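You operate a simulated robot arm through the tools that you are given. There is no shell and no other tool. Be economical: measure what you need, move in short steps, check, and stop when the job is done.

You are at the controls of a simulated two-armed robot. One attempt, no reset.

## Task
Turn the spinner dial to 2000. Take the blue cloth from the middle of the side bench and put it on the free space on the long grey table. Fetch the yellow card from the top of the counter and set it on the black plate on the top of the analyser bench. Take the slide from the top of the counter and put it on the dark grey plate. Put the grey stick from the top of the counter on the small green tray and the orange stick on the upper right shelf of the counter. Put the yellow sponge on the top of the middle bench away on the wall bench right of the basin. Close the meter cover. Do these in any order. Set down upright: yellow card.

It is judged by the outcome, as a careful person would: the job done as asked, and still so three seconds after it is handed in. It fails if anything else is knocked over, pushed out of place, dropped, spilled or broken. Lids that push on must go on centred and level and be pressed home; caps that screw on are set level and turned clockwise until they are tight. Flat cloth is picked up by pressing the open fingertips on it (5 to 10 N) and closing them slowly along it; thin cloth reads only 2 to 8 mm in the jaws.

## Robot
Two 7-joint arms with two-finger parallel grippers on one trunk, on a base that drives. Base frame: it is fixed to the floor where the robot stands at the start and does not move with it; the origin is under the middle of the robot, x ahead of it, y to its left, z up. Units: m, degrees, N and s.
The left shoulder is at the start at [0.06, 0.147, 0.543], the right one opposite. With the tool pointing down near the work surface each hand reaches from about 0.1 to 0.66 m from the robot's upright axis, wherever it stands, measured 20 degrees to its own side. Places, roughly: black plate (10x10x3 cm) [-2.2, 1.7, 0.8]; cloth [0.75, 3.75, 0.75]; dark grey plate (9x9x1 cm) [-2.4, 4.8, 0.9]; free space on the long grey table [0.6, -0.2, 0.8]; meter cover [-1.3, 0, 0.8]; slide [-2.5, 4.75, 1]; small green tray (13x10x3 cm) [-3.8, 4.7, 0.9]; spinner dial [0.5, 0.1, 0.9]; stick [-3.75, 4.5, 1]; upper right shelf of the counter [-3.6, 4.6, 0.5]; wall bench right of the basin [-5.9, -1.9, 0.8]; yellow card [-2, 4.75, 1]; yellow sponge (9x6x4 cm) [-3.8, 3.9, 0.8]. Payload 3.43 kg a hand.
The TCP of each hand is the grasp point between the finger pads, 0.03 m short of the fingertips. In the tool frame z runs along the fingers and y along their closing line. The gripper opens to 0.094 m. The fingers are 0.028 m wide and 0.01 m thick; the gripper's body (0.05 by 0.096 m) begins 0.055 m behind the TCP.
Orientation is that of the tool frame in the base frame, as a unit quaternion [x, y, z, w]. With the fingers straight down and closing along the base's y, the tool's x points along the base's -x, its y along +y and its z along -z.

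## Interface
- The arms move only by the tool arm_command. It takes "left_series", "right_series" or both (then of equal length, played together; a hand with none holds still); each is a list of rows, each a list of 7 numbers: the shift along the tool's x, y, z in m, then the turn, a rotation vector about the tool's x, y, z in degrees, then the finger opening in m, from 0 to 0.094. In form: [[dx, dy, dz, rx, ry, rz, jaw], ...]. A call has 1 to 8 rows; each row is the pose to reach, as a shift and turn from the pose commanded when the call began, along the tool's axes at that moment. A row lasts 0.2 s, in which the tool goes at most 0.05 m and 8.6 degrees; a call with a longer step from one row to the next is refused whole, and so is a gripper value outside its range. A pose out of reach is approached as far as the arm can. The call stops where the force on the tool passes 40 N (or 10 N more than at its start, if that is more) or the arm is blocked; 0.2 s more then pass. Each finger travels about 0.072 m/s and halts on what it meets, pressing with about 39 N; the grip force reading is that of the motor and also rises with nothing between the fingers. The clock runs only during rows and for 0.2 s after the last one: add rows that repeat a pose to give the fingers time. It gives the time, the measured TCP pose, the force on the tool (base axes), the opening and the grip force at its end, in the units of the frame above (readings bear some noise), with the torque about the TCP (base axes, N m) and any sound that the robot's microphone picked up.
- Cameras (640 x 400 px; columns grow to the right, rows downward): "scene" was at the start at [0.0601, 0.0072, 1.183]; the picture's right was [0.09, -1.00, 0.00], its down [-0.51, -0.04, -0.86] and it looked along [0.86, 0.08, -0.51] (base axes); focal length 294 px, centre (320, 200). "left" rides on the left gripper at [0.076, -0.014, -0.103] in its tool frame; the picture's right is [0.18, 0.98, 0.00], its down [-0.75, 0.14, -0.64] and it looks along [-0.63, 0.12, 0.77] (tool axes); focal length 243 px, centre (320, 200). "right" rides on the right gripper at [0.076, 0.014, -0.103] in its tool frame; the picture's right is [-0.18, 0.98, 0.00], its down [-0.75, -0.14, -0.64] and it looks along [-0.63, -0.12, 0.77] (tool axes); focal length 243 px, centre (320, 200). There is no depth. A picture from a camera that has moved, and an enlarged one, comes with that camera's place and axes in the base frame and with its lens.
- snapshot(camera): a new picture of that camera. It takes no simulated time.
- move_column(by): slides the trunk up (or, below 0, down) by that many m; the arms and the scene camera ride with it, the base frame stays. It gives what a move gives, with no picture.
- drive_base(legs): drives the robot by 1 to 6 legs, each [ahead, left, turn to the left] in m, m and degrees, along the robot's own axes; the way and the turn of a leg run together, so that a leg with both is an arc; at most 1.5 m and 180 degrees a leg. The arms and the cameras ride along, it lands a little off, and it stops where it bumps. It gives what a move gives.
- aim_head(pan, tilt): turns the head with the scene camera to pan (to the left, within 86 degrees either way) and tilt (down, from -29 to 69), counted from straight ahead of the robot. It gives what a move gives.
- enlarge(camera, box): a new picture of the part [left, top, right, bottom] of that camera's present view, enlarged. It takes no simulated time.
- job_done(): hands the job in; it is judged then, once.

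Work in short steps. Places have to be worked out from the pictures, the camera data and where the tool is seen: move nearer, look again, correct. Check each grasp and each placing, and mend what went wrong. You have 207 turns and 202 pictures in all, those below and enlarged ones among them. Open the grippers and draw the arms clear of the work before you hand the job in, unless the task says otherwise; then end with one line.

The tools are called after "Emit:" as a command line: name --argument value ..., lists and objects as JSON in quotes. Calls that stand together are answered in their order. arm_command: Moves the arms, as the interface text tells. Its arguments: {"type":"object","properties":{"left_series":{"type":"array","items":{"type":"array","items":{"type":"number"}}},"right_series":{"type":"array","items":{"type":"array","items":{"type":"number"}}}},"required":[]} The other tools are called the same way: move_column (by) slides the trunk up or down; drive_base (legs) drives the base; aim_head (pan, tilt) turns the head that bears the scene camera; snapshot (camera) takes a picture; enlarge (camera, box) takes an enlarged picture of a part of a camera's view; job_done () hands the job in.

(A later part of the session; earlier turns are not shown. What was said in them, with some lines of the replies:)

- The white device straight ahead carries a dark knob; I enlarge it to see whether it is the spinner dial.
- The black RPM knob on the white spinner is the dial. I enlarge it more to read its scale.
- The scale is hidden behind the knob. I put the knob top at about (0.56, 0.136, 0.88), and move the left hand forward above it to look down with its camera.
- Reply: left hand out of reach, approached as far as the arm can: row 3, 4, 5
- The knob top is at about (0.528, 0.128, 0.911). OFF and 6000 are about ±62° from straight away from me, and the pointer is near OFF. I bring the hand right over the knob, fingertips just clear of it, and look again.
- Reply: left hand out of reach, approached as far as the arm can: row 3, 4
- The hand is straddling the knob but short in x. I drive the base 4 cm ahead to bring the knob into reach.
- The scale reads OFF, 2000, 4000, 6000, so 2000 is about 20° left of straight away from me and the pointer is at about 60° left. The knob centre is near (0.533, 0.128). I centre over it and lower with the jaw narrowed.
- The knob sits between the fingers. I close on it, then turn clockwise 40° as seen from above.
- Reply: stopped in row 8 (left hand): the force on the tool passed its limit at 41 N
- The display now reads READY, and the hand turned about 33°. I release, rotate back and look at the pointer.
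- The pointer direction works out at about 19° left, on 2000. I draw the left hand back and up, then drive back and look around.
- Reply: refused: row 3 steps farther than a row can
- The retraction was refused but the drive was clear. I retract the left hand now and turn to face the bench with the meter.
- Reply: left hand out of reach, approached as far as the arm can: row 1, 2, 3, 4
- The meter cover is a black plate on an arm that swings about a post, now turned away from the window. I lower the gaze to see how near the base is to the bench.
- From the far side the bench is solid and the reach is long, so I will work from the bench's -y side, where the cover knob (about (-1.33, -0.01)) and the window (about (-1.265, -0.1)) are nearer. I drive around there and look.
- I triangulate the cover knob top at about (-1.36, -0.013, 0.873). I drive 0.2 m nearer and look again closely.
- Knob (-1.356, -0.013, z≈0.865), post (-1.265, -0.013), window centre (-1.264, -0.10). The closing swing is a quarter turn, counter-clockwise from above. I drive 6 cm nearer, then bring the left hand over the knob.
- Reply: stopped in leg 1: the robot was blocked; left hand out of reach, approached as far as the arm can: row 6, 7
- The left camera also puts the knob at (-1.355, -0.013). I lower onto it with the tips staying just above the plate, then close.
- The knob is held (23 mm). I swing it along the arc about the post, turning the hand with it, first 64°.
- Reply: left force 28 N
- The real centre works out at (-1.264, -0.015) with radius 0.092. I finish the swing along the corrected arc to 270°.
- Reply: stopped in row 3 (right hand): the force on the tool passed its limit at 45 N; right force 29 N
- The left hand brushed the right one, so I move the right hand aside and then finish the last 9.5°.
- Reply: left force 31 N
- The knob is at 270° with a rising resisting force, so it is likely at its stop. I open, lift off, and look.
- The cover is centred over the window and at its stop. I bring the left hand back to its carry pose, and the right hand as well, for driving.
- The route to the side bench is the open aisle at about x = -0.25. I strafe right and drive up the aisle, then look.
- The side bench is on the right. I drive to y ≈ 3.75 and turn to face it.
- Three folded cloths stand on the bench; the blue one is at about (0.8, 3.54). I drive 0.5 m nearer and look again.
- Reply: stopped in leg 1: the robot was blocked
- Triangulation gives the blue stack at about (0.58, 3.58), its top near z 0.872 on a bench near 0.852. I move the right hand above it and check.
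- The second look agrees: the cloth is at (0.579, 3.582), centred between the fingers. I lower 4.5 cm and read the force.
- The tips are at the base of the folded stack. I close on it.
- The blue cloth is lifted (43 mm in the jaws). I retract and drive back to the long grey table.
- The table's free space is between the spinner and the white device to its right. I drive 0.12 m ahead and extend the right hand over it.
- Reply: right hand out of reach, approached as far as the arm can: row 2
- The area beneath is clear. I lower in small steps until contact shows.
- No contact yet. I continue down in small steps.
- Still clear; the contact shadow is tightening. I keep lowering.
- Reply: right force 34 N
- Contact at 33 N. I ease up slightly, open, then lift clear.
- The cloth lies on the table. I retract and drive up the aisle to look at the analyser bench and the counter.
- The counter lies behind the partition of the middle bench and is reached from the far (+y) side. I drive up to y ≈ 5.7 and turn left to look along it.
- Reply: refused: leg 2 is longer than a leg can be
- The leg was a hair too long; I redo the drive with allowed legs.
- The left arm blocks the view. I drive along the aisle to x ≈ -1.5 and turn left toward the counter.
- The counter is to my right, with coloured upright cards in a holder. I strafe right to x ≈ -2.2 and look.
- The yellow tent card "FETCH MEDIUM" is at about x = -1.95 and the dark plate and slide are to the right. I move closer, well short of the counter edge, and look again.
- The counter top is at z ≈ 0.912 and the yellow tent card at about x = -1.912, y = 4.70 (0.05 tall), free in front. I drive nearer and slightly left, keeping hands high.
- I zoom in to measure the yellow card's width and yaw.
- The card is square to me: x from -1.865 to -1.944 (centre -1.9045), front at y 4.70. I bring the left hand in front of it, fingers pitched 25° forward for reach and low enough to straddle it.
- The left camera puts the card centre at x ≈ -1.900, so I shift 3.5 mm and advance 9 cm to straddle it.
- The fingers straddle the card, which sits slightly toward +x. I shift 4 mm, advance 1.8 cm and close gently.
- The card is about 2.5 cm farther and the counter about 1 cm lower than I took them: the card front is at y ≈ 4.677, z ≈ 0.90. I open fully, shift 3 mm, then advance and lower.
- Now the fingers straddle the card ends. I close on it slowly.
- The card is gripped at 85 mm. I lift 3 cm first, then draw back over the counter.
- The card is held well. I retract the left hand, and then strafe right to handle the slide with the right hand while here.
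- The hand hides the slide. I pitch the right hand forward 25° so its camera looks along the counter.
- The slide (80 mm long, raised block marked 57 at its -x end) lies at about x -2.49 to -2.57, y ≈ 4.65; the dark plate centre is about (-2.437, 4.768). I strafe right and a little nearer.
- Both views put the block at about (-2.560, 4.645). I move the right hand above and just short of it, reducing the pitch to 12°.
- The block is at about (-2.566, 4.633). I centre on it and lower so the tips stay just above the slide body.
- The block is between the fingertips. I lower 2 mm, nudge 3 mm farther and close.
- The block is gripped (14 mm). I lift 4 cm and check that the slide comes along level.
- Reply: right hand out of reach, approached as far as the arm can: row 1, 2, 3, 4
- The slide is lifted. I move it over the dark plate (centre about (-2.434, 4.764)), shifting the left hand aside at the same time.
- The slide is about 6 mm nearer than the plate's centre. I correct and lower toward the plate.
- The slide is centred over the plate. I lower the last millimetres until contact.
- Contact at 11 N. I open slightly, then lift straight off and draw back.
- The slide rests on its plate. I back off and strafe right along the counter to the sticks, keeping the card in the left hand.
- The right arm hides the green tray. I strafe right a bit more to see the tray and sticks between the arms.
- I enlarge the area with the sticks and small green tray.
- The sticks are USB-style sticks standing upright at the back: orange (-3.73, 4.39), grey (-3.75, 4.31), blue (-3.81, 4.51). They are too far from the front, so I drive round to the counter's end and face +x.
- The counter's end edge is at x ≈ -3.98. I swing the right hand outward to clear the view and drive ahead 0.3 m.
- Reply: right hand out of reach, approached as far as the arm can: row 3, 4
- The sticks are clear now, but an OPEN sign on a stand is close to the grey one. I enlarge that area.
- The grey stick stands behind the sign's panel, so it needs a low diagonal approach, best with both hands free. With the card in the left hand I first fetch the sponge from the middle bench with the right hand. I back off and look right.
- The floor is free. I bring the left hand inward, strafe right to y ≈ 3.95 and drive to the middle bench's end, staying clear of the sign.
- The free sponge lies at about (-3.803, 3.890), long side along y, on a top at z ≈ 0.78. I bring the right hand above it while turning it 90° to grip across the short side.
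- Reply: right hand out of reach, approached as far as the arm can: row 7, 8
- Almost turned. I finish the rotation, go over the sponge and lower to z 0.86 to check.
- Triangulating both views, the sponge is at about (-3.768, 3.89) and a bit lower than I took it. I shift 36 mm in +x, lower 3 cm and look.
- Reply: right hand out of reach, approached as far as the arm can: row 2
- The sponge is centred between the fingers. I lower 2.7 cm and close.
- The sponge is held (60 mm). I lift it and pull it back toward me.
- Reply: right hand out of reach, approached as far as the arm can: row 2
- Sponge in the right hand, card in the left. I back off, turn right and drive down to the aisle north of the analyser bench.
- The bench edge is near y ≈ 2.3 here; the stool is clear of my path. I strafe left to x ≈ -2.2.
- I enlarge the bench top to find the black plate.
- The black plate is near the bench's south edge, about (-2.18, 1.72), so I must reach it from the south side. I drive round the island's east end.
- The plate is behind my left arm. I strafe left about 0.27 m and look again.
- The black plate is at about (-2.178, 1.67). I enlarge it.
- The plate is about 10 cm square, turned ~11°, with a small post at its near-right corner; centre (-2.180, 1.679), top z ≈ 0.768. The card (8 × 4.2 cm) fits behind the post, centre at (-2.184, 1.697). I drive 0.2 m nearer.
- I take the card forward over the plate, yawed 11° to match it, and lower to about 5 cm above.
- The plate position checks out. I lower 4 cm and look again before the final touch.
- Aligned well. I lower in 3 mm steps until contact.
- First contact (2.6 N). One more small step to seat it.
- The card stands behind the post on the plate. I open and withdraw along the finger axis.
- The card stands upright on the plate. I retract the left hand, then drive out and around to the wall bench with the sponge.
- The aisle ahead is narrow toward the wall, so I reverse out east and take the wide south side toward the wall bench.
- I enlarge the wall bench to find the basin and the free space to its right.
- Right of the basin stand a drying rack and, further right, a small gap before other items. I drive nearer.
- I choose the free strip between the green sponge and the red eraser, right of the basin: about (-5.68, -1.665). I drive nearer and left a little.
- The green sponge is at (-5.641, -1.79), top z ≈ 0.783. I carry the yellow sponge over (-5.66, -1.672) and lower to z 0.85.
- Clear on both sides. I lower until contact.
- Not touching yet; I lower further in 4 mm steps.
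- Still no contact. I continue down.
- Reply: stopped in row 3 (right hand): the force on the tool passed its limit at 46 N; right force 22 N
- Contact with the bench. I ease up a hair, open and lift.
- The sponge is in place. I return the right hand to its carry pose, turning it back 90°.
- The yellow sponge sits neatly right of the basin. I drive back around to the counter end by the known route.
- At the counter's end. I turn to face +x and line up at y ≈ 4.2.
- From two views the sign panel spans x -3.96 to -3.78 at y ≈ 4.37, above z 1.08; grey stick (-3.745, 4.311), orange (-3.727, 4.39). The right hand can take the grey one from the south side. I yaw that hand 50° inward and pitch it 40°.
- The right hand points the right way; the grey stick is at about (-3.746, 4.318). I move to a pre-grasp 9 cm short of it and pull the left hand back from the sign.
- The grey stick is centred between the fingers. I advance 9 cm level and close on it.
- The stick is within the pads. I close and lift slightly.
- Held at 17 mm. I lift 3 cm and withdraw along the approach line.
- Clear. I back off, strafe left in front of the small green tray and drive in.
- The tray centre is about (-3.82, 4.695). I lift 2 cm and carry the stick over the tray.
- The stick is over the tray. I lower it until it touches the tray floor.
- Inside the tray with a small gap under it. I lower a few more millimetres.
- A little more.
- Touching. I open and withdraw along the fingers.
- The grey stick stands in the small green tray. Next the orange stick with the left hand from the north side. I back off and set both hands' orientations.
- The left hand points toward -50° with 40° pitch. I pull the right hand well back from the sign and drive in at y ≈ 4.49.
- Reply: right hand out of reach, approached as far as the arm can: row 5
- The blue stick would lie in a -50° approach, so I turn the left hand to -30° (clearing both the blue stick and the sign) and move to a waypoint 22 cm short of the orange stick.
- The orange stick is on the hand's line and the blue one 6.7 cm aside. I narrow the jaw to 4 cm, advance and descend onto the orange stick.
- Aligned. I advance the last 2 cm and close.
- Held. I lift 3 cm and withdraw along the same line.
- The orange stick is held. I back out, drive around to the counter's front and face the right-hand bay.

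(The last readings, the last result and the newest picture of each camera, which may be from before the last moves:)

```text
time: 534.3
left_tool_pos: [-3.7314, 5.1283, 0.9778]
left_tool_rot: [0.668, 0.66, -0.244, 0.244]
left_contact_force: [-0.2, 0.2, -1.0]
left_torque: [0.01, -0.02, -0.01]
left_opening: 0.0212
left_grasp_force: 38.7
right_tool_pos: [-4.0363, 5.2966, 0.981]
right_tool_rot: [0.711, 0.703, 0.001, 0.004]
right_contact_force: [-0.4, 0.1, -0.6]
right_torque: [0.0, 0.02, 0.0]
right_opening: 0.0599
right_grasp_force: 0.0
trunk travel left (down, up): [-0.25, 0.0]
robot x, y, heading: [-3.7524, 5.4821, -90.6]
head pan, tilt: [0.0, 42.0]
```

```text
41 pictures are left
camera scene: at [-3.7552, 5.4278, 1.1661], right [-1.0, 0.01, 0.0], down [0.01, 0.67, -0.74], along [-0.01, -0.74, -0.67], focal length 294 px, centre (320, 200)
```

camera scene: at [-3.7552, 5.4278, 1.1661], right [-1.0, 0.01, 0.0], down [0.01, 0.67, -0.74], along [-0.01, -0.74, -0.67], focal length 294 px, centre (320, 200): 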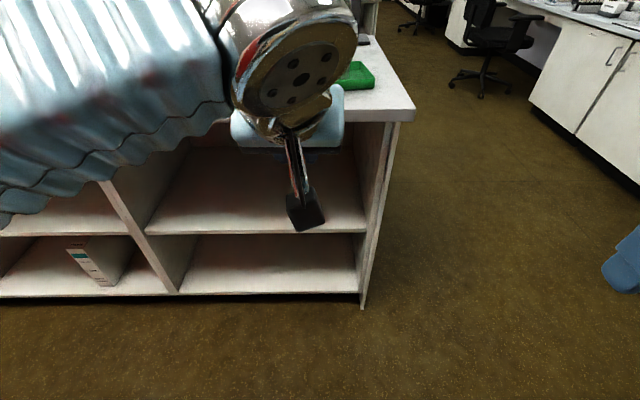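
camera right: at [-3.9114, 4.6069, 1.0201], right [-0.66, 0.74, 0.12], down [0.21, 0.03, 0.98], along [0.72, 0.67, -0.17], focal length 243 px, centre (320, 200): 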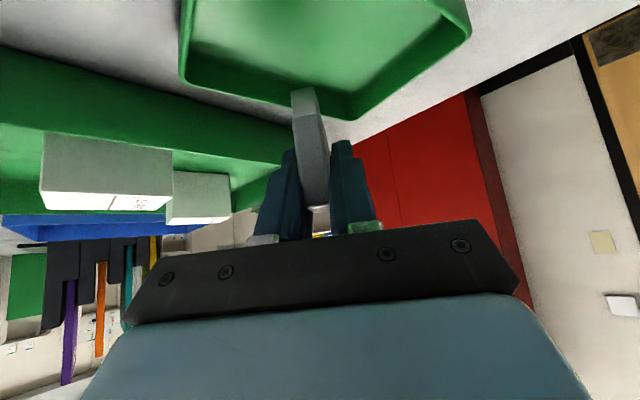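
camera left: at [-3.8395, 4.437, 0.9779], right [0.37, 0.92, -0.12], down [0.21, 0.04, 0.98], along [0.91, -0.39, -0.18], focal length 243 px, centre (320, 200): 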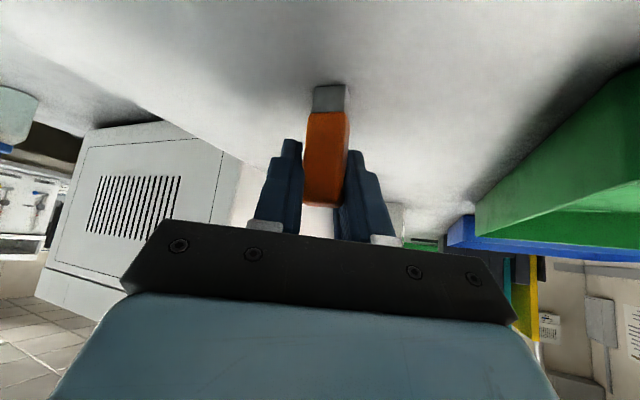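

The upper shelf's front edge is at about z 0.56, bay x from -3.28 to -3.88. I lower the trunk 0.25 m so the hand comes to shelf height in front of the counter, then look.

Emit:
move_column --by -0.25

Emit:
aim_head --pan 10 --tilt 30

Emit:
snapshot --camera "scene"

Emit:
snapshot --camera "left"

```text
time: 536.9
left_tool_pos: [-3.7318, 5.1287, 0.7296]
left_tool_rot: [0.667, 0.66, -0.244, 0.245]
left_contact_force: [-0.3, -0.5, -0.5]
left_torque: [-0.02, 0.02, 0.02]
left_opening: 0.0209
left_grasp_force: 39.3
right_tool_pos: [-4.036, 5.2977, 0.7317]
right_tool_rot: [0.711, 0.703, 0.0, 0.004]
right_contact_force: [0.6, 0.8, 0.3]
right_torque: [0.02, 0.02, -0.03]
right_opening: 0.0598
right_grasp_force: 0.0
trunk travel left (down, up): [0.0, 0.25]
robot x, y, heading: [-3.7539, 5.482, -90.5]
head pan, tilt: [0.0, 42.0]
```

```text
time: 537.6
left_tool_pos: [-3.7321, 5.1291, 0.7298]
left_tool_rot: [0.668, 0.659, -0.245, 0.244]
left_contact_force: [0.5, -0.1, -0.9]
left_torque: [0.0, -0.02, 0.02]
left_opening: 0.0212
left_grasp_force: 38.9
right_tool_pos: [-4.0367, 5.2958, 0.7306]
right_tool_rot: [0.711, 0.703, 0.0, 0.004]
right_contact_force: [0.5, -0.4, 0.0]
right_torque: [0.02, 0.03, 0.03]
right_opening: 0.06
right_grasp_force: 0.1
trunk travel left (down, up): [0.0, 0.25]
robot x, y, heading: [-3.7524, 5.4827, -90.7]
head pan, tilt: [10.0, 30.0]
```

```text
40 pictures are left
camera scene: at [-3.7396, 5.4222, 0.9343], right [-0.99, -0.16, 0.0], down [-0.08, 0.49, -0.87], along [0.14, -0.85, -0.5], focal length 294 px, centre (320, 200)
```

scene: 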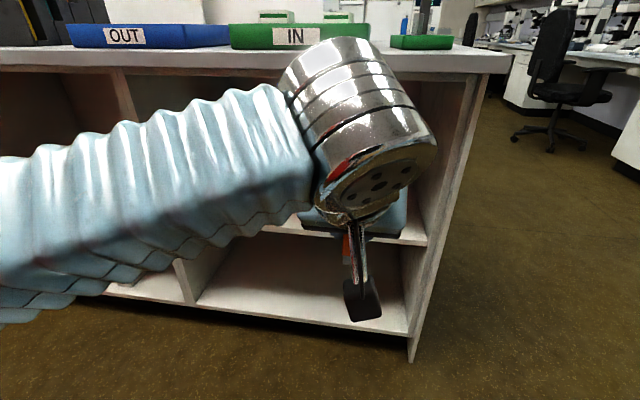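

```text
39 pictures are left
camera left: at [-3.7453, 5.2516, 0.7577], right [0.98, 0.13, -0.12], down [0.14, -0.16, 0.98], along [0.11, -0.98, -0.17], focal length 243 px, centre (320, 200)
```

left: 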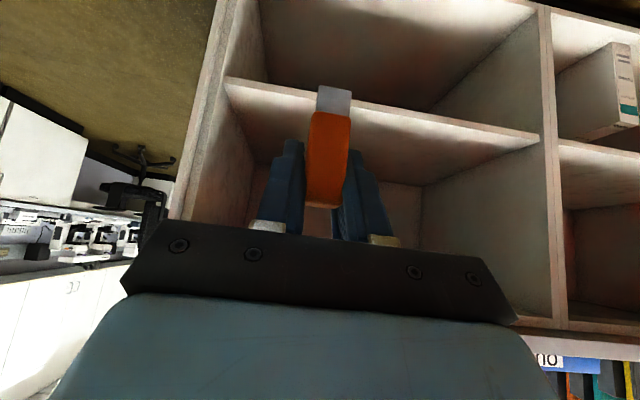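

I see the compartment well. I lower the hand 10 cm, drive 0.17 m ahead and 0.1 m left, and look again.

Emit:
arm_command --left_series '[[0.0216, 0, 0.0255, 0, 0, 0, 0.006], [0.0431, 0, 0.0509, 0, 0, 0, 0.006], [0.0647, 0, 0.0764, 0, 0, 0, 0.006]]'

Emit:
drive_base --legs '[[0.15, 0.1, 0.5]]'

Emit:
snapshot --camera "left"

Emit:
snapshot --camera "scene"

```text
time: 538.4
left_tool_pos: [-3.7305, 5.1284, 0.6294]
left_tool_rot: [0.667, 0.66, -0.245, 0.244]
left_contact_force: [-0.2, -0.6, 0.0]
left_torque: [0.0, 0.04, -0.01]
left_opening: 0.0211
left_grasp_force: 39.6
right_tool_pos: [-4.0366, 5.296, 0.7318]
right_tool_rot: [0.711, 0.703, -0.001, 0.004]
right_contact_force: [-0.7, 0.6, 0.3]
right_torque: [-0.01, 0.02, 0.01]
right_opening: 0.0599
right_grasp_force: 0.1
trunk travel left (down, up): [0.0, 0.25]
robot x, y, heading: [-3.7542, 5.4842, -90.8]
head pan, tilt: [10.0, 30.0]
```

```text
time: 539.9
left_tool_pos: [-3.6272, 4.9771, 0.6293]
left_tool_rot: [0.664, 0.663, -0.243, 0.245]
left_contact_force: [0.2, 0.3, -0.1]
left_torque: [-0.02, -0.03, -0.03]
left_opening: 0.0211
left_grasp_force: 38.6
right_tool_pos: [-3.9356, 5.1424, 0.7312]
right_tool_rot: [0.708, 0.706, 0.0, 0.004]
right_contact_force: [-0.3, 0.2, 0.6]
right_torque: [-0.01, 0.0, 0.01]
right_opening: 0.0601
right_grasp_force: 0.0
trunk travel left (down, up): [0.0, 0.25]
robot x, y, heading: [-3.6566, 5.3291, -90.2]
head pan, tilt: [10.0, 30.0]
```

```text
38 pictures are left
camera left: at [-3.6423, 5.1, 0.6583], right [0.98, 0.14, -0.12], down [0.14, -0.16, 0.98], along [0.12, -0.98, -0.17], focal length 243 px, centre (320, 200)
```

left: 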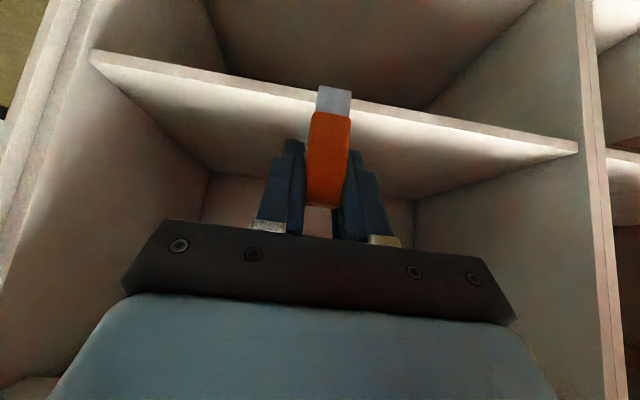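

```text
37 pictures are left
camera scene: at [-3.6387, 5.2704, 0.9344], right [-0.99, -0.17, 0.0], down [-0.08, 0.49, -0.87], along [0.15, -0.85, -0.5], focal length 294 px, centre (320, 200)
```

scene: 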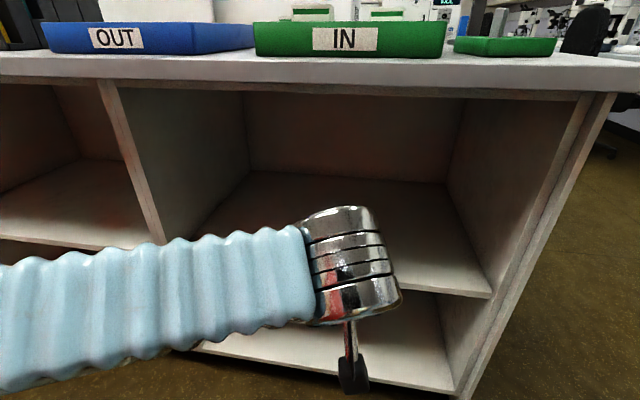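

Triangulation from several views puts the shelf at z ≈ 0.47 with its front edge at y ≈ 4.805. I drive 0.17 m ahead so the stick enters above the shelf.

Emit:
drive_base --legs '[[0.16, 0, 0]]'

Emit:
snapshot --camera "left"

Emit:
snapshot --camera "scene"

```text
time: 541.4
left_tool_pos: [-3.6276, 4.8153, 0.6286]
left_tool_rot: [0.664, 0.664, -0.243, 0.245]
left_contact_force: [-0.8, 0.2, -0.3]
left_torque: [-0.01, -0.01, 0.0]
left_opening: 0.0215
left_grasp_force: 38.6
right_tool_pos: [-3.9359, 4.982, 0.73]
right_tool_rot: [0.707, 0.707, -0.001, 0.004]
right_contact_force: [1.0, -0.6, -0.2]
right_torque: [0.01, -0.01, -0.01]
right_opening: 0.06
right_grasp_force: 0.0
trunk travel left (down, up): [0.0, 0.25]
robot x, y, heading: [-3.6504, 5.1694, -90.5]
head pan, tilt: [10.0, 30.0]
```

```text
36 pictures are left
camera left: at [-3.6425, 4.9389, 0.6583], right [0.98, 0.14, -0.12], down [0.14, -0.16, 0.98], along [0.12, -0.98, -0.17], focal length 243 px, centre (320, 200)
```

left: 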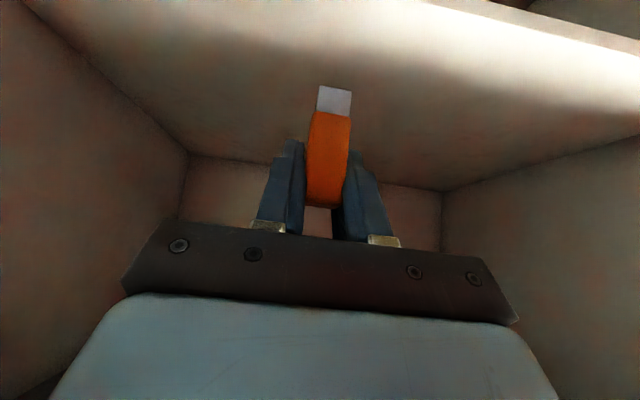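

```text
35 pictures are left
camera scene: at [-3.6392, 5.1093, 0.9344], right [-0.99, -0.17, 0.0], down [-0.09, 0.49, -0.87], along [0.15, -0.85, -0.5], focal length 294 px, centre (320, 200)
```

scene: 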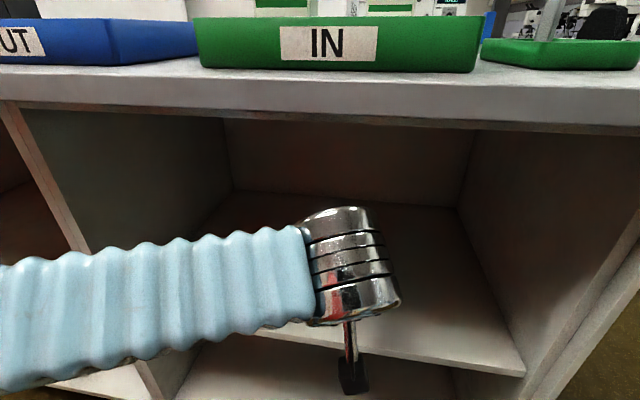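

The stick is inside the opening. I advance 10 cm and lower 8 cm.

Emit:
arm_command --left_series '[[-0.0344, 0, 0.0291, 0, 0, 0, 0.006], [-0.0764, 0, 0.0647, 0, 0, 0, 0.006], [-0.057, 0, 0.0876, 0, 0, 0, 0.006], [-0.037, 0, 0.111, 0, 0, 0, 0.006], [-0.0246, 0, 0.1258, 0, 0, 0, 0.006], [-0.0246, 0, 0.1258, 0, 0, 0, 0.006]]'

Emit:
snapshot --camera "left"

Emit:
snapshot --camera "scene"

```text
refused: row 2 steps farther than a row can; nothing moved
```

```text
34 pictures are left
camera left: at [-3.6425, 4.9389, 0.6583], right [0.98, 0.14, -0.12], down [0.14, -0.16, 0.98], along [0.12, -0.98, -0.17], focal length 243 px, centre (320, 200)
```

left: 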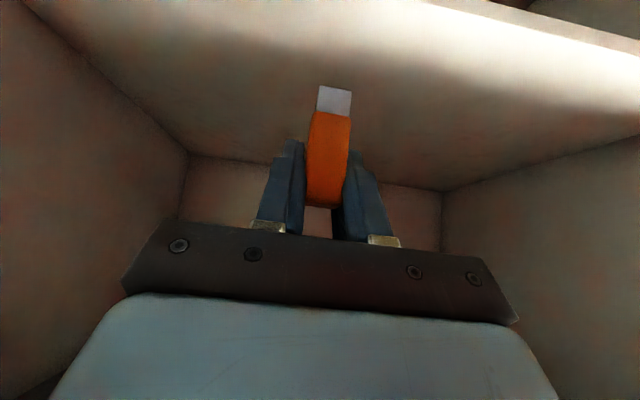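

```text
33 pictures are left
camera scene: at [-3.6392, 5.1093, 0.9344], right [-0.99, -0.17, 0.0], down [-0.09, 0.49, -0.87], along [0.15, -0.85, -0.5], focal length 294 px, centre (320, 200)
```

scene: 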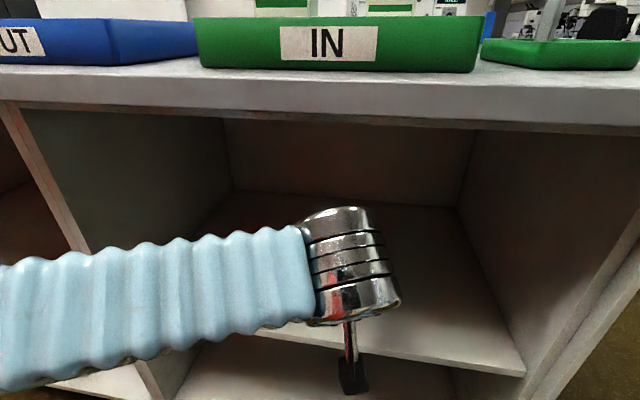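

One row was too long; I repeat with shorter steps.

Emit:
arm_command --left_series '[[-0.0255, 0, 0.0216, 0, 0, 0, 0.006], [-0.051, 0, 0.0431, 0, 0, 0, 0.006], [-0.0764, 0, 0.0647, 0, 0, 0, 0.006], [-0.057, 0, 0.0876, 0, 0, 0, 0.006], [-0.037, 0, 0.111, 0, 0, 0, 0.006], [-0.0246, 0, 0.1258, 0, 0, 0, 0.006], [-0.0246, 0, 0.1258, 0, 0, 0, 0.006]]'

Emit:
snapshot --camera "left"

```text
time: 543.0
left_tool_pos: [-3.6263, 4.7166, 0.5487]
left_tool_rot: [0.664, 0.664, -0.243, 0.245]
left_contact_force: [-0.9, 0.8, 0.4]
left_torque: [0.01, 0.0, 0.02]
left_opening: 0.0215
left_grasp_force: 38.8
right_tool_pos: [-3.9352, 4.9809, 0.7317]
right_tool_rot: [0.707, 0.707, -0.001, 0.004]
right_contact_force: [-0.4, -0.3, -0.6]
right_torque: [0.0, -0.01, -0.04]
right_opening: 0.0601
right_grasp_force: 0.1
trunk travel left (down, up): [0.0, 0.25]
robot x, y, heading: [-3.6513, 5.1693, -90.1]
head pan, tilt: [10.0, 30.0]
```

```text
32 pictures are left
camera left: at [-3.6416, 4.8405, 0.5786], right [0.98, 0.14, -0.12], down [0.14, -0.16, 0.98], along [0.12, -0.98, -0.17], focal length 243 px, centre (320, 200)
```

left: 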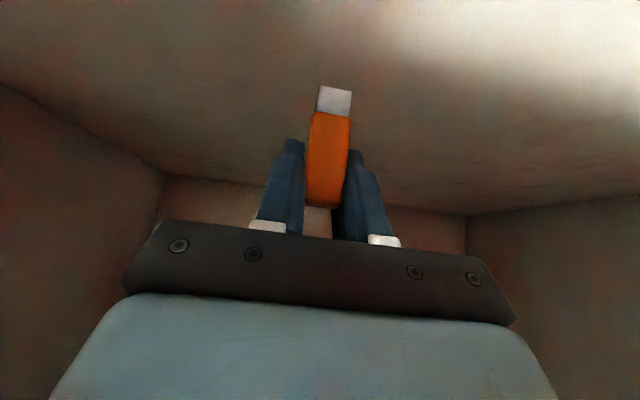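

No contact yet (stick bottom about 0.50). I lower in 5 mm steps.

Emit:
arm_command --left_series '[[0.0032, 0, 0.0038, 0, 0, 0, 0.006], [0.0065, 0, 0.0076, 0, 0, 0, 0.006], [0.0097, 0, 0.0115, 0, 0, 0, 0.006], [0.0129, 0, 0.0153, 0, 0, 0, 0.006]]'

Emit:
snapshot --camera "left"

```text
time: 544.0
left_tool_pos: [-3.6279, 4.7163, 0.5303]
left_tool_rot: [0.664, 0.663, -0.244, 0.244]
left_contact_force: [-0.7, 0.0, -1.0]
left_torque: [0.02, 0.0, -0.04]
left_opening: 0.0213
left_grasp_force: 39.3
right_tool_pos: [-3.9356, 4.9822, 0.7322]
right_tool_rot: [0.707, 0.707, 0.0, 0.004]
right_contact_force: [0.3, 1.3, 0.9]
right_torque: [0.02, 0.03, 0.01]
right_opening: 0.06
right_grasp_force: 0.0
trunk travel left (down, up): [0.0, 0.25]
robot x, y, heading: [-3.6505, 5.1702, -90.0]
head pan, tilt: [10.0, 30.0]
```

```text
31 pictures are left
camera left: at [-3.6423, 4.8397, 0.5587], right [0.98, 0.14, -0.12], down [0.14, -0.16, 0.98], along [0.12, -0.98, -0.17], focal length 243 px, centre (320, 200)
```

left: 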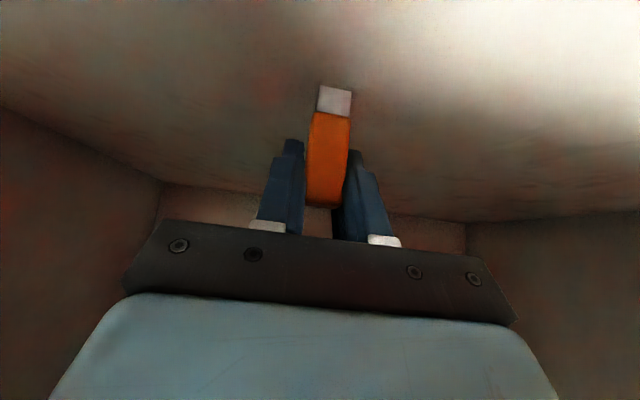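

Still free. I keep lowering.

Emit:
arm_command --left_series '[[0.0026, 0, 0.003, 0, 0, 0, 0.006], [0.0052, 0, 0.006, 0, 0, 0, 0.006], [0.0078, 0, 0.0092, 0, 0, 0, 0.006]]'

```text
time: 544.8
left_tool_pos: [-3.6264, 4.7147, 0.5189]
left_tool_rot: [0.663, 0.664, -0.244, 0.246]
left_contact_force: [1.4, 0.4, 5.4]
left_torque: [0.1, -0.05, -0.02]
left_opening: 0.0212
left_grasp_force: 39.7
right_tool_pos: [-3.9371, 4.9813, 0.7303]
right_tool_rot: [0.707, 0.707, -0.001, 0.004]
right_contact_force: [-0.3, 0.0, -0.4]
right_torque: [0.0, 0.0, 0.03]
right_opening: 0.0602
right_grasp_force: 0.0
trunk travel left (down, up): [0.0, 0.25]
robot x, y, heading: [-3.6546, 5.167, -90.4]
head pan, tilt: [10.0, 30.0]
```

Contact at 5 N. I open and withdraw along the fingers, then back out.

Emit:
arm_command --left_series '[[0, 0, 0, 0, 0, 0, 0.03], [0, 0, 0, 0, 0, 0, 0.04], [0, 0, 0, 0, 0, 0, 0.045], [0, 0, -0.03, 0, 0, 0, 0.045], [0, 0, -0.06, 0, 0, 0, 0.05], [0.02, 0, -0.09, 0, 0, 0, 0.05], [0.05, 0, -0.115, 0, 0, 0, 0.05]]'

Emit:
snapshot --camera "left"

```text
time: 546.4
left_tool_pos: [-3.6263, 4.8269, 0.5742]
left_tool_rot: [0.664, 0.664, -0.243, 0.245]
left_contact_force: [-0.2, -1.4, -0.3]
left_torque: [0.06, 0.01, 0.03]
left_opening: 0.0498
left_grasp_force: 0.0
right_tool_pos: [-3.9351, 4.9803, 0.7309]
right_tool_rot: [0.708, 0.707, 0.0, 0.003]
right_contact_force: [0.6, 0.5, 0.5]
right_torque: [0.03, -0.01, 0.01]
right_opening: 0.0601
right_grasp_force: 0.0
trunk travel left (down, up): [0.0, 0.25]
robot x, y, heading: [-3.6554, 5.1673, -90.3]
head pan, tilt: [10.0, 30.0]
```

```text
30 pictures are left
camera left: at [-3.6422, 4.9508, 0.602], right [0.98, 0.14, -0.12], down [0.14, -0.16, 0.98], along [0.12, -0.98, -0.17], focal length 243 px, centre (320, 200)
```

left: 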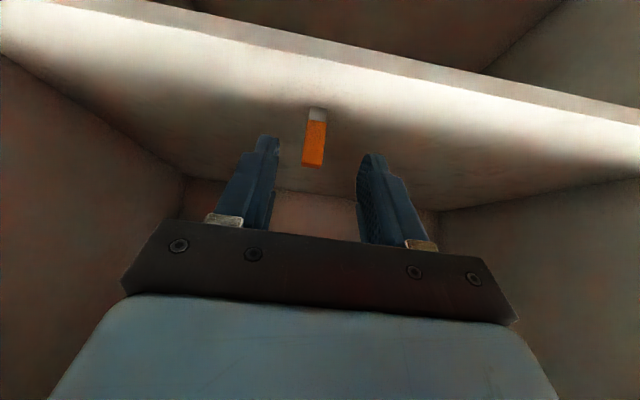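

The orange stick stands on the upper shelf. I back out, raise the trunk, and check the counter top.

Emit:
drive_base --legs '[[-0.4, 0, 0]]'

Emit:
move_column --by 0.25

Emit:
aim_head --pan -15 --tilt 25

Emit:
snapshot --camera "scene"

```text
time: 548.8
left_tool_pos: [-3.6278, 5.2254, 0.573]
left_tool_rot: [0.667, 0.66, -0.245, 0.244]
left_contact_force: [1.2, 0.5, 0.1]
left_torque: [-0.05, -0.01, -0.01]
left_opening: 0.0502
left_grasp_force: 0.1
right_tool_pos: [-3.9338, 5.3842, 0.7313]
right_tool_rot: [0.711, 0.704, 0.0, 0.003]
right_contact_force: [-0.9, -0.3, 0.0]
right_torque: [-0.02, 0.01, 0.05]
right_opening: 0.0601
right_grasp_force: 0.1
trunk travel left (down, up): [0.0, 0.25]
robot x, y, heading: [-3.6511, 5.5702, -90.8]
head pan, tilt: [10.0, 30.0]
```

```text
time: 551.4
left_tool_pos: [-3.6279, 5.2255, 0.8231]
left_tool_rot: [0.667, 0.66, -0.245, 0.244]
left_contact_force: [-0.5, -0.2, 0.6]
left_torque: [0.02, -0.01, 0.0]
left_opening: 0.05
left_grasp_force: 0.0
right_tool_pos: [-3.9341, 5.3826, 0.981]
right_tool_rot: [0.71, 0.704, 0.0, 0.002]
right_contact_force: [-0.1, -0.4, -0.2]
right_torque: [0.03, 0.02, -0.01]
right_opening: 0.0601
right_grasp_force: 0.0
trunk travel left (down, up): [-0.25, 0.0]
robot x, y, heading: [-3.6513, 5.5673, -90.7]
head pan, tilt: [10.0, 30.0]
```

```text
time: 552.3
left_tool_pos: [-3.6276, 5.227, 0.8228]
left_tool_rot: [0.667, 0.66, -0.244, 0.244]
left_contact_force: [0.8, -0.1, -0.2]
left_torque: [0.01, 0.0, -0.03]
left_opening: 0.05
left_grasp_force: 0.1
right_tool_pos: [-3.9349, 5.3839, 0.9806]
right_tool_rot: [0.711, 0.703, 0.0, 0.003]
right_contact_force: [-0.4, -0.5, 0.6]
right_torque: [-0.01, 0.02, -0.04]
right_opening: 0.0601
right_grasp_force: 0.1
trunk travel left (down, up): [-0.25, 0.0]
robot x, y, heading: [-3.6524, 5.5679, -90.9]
head pan, tilt: [-15.0, 25.0]
```

```text
29 pictures are left
camera scene: at [-3.676, 5.5085, 1.1923], right [-0.96, 0.27, 0.0], down [0.11, 0.41, -0.91], along [-0.25, -0.87, -0.42], focal length 294 px, centre (320, 200)
```

scene: 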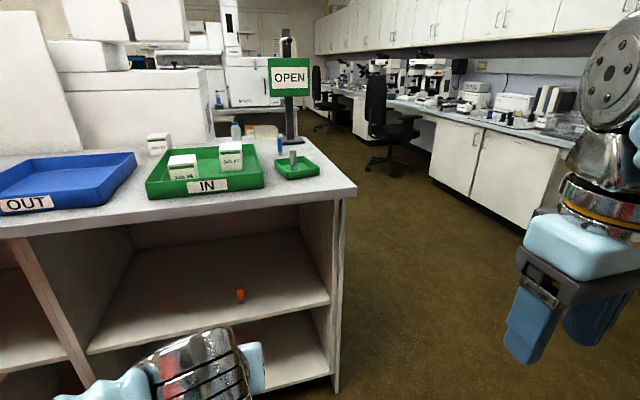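

I enlarge to check the sticks and then drive left to verify the slide on its plate.

Emit:
enlarge --camera "scene" --box '[130, 110, 350, 320]'

Emit:
drive_base --legs '[[0, 1.2, 0.8]]'

Emit:
aim_head --pan 0 --tilt 30

Emit:
snapshot --camera "scene"

```text
1.90 times, centred on (240, 215) of scene
camera zoom: at [-3.676, 5.5085, 1.1923], right [-0.96, 0.27, 0.0], down [0.11, 0.41, -0.91], along [-0.25, -0.87, -0.42], focal length 561 px, centre (472, 171)
```

zoom: 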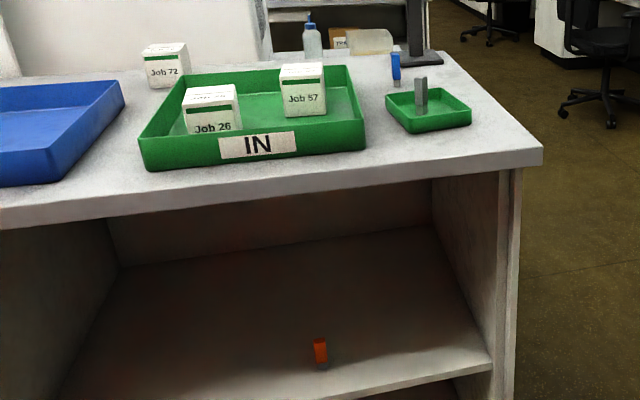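

```text
time: 558.3
left_tool_pos: [-2.4314, 5.2242, 0.8235]
left_tool_rot: [0.659, 0.668, -0.242, 0.247]
left_contact_force: [0.4, 0.0, -0.1]
left_torque: [-0.01, 0.04, -0.01]
left_opening: 0.05
left_grasp_force: 0.1
right_tool_pos: [-2.7395, 5.3739, 0.9819]
right_tool_rot: [0.702, 0.712, 0.0, 0.003]
right_contact_force: [0.2, -1.1, 0.4]
right_torque: [0.0, -0.02, 0.0]
right_opening: 0.06
right_grasp_force: 0.2
trunk travel left (down, up): [-0.25, 0.0]
robot x, y, heading: [-2.4632, 5.5663, -89.3]
head pan, tilt: [-15.0, 25.0]
```

```text
time: 559.1
left_tool_pos: [-2.4307, 5.2246, 0.8239]
left_tool_rot: [0.659, 0.669, -0.241, 0.247]
left_contact_force: [0.2, -0.4, -0.6]
left_torque: [-0.02, -0.02, -0.01]
left_opening: 0.0498
left_grasp_force: 0.1
right_tool_pos: [-2.7398, 5.3747, 0.9808]
right_tool_rot: [0.703, 0.712, 0.0, 0.005]
right_contact_force: [0.0, -0.4, 0.2]
right_torque: [-0.02, 0.03, 0.01]
right_opening: 0.06
right_grasp_force: 0.0
trunk travel left (down, up): [-0.25, 0.0]
robot x, y, heading: [-2.4653, 5.5652, -89.4]
head pan, tilt: [0.0, 30.0]
```

```text
27 pictures are left
camera scene: at [-2.4616, 5.5051, 1.1844], right [-1.0, -0.01, 0.0], down [-0.01, 0.5, -0.87], along [0.01, -0.87, -0.5], focal length 294 px, centre (320, 200)
```

scene: 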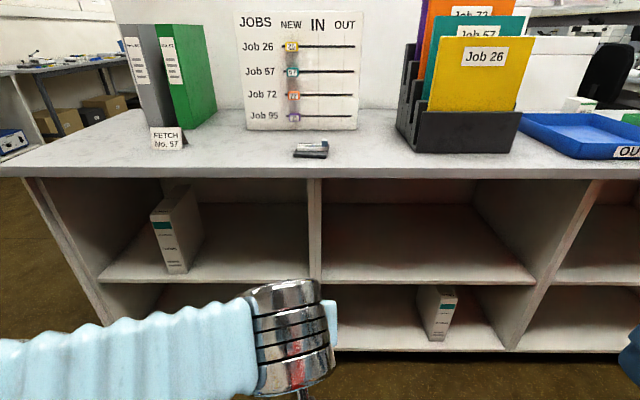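

Emit:
enlarge --camera "scene" --box '[270, 125, 350, 175]'

```text
8.00 times, centred on (310, 150) of scene
camera zoom: at [-2.4616, 5.5051, 1.1844], right [-1.0, -0.01, 0.0], down [-0.01, 0.5, -0.87], along [0.01, -0.87, -0.5], focal length 2355 px, centre (400, 600)
```

zoom: 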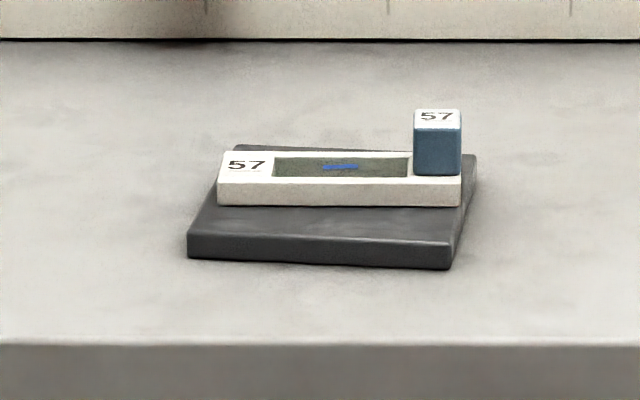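

All tasks were checked: the slide rests on its plate, the sticks, sponge, cloth and card are placed, and the dial and cover are set. Both grippers are open and clear, so I hand the job in.

Emit:
job_done

```text
The job is handed in.
```

I did all eight parts and handed the job in. I checked each from camera views, and the least certain is the meter cover: it is swung over its window and centred, at what felt like its stop, but sits slightly above the meter's surface.
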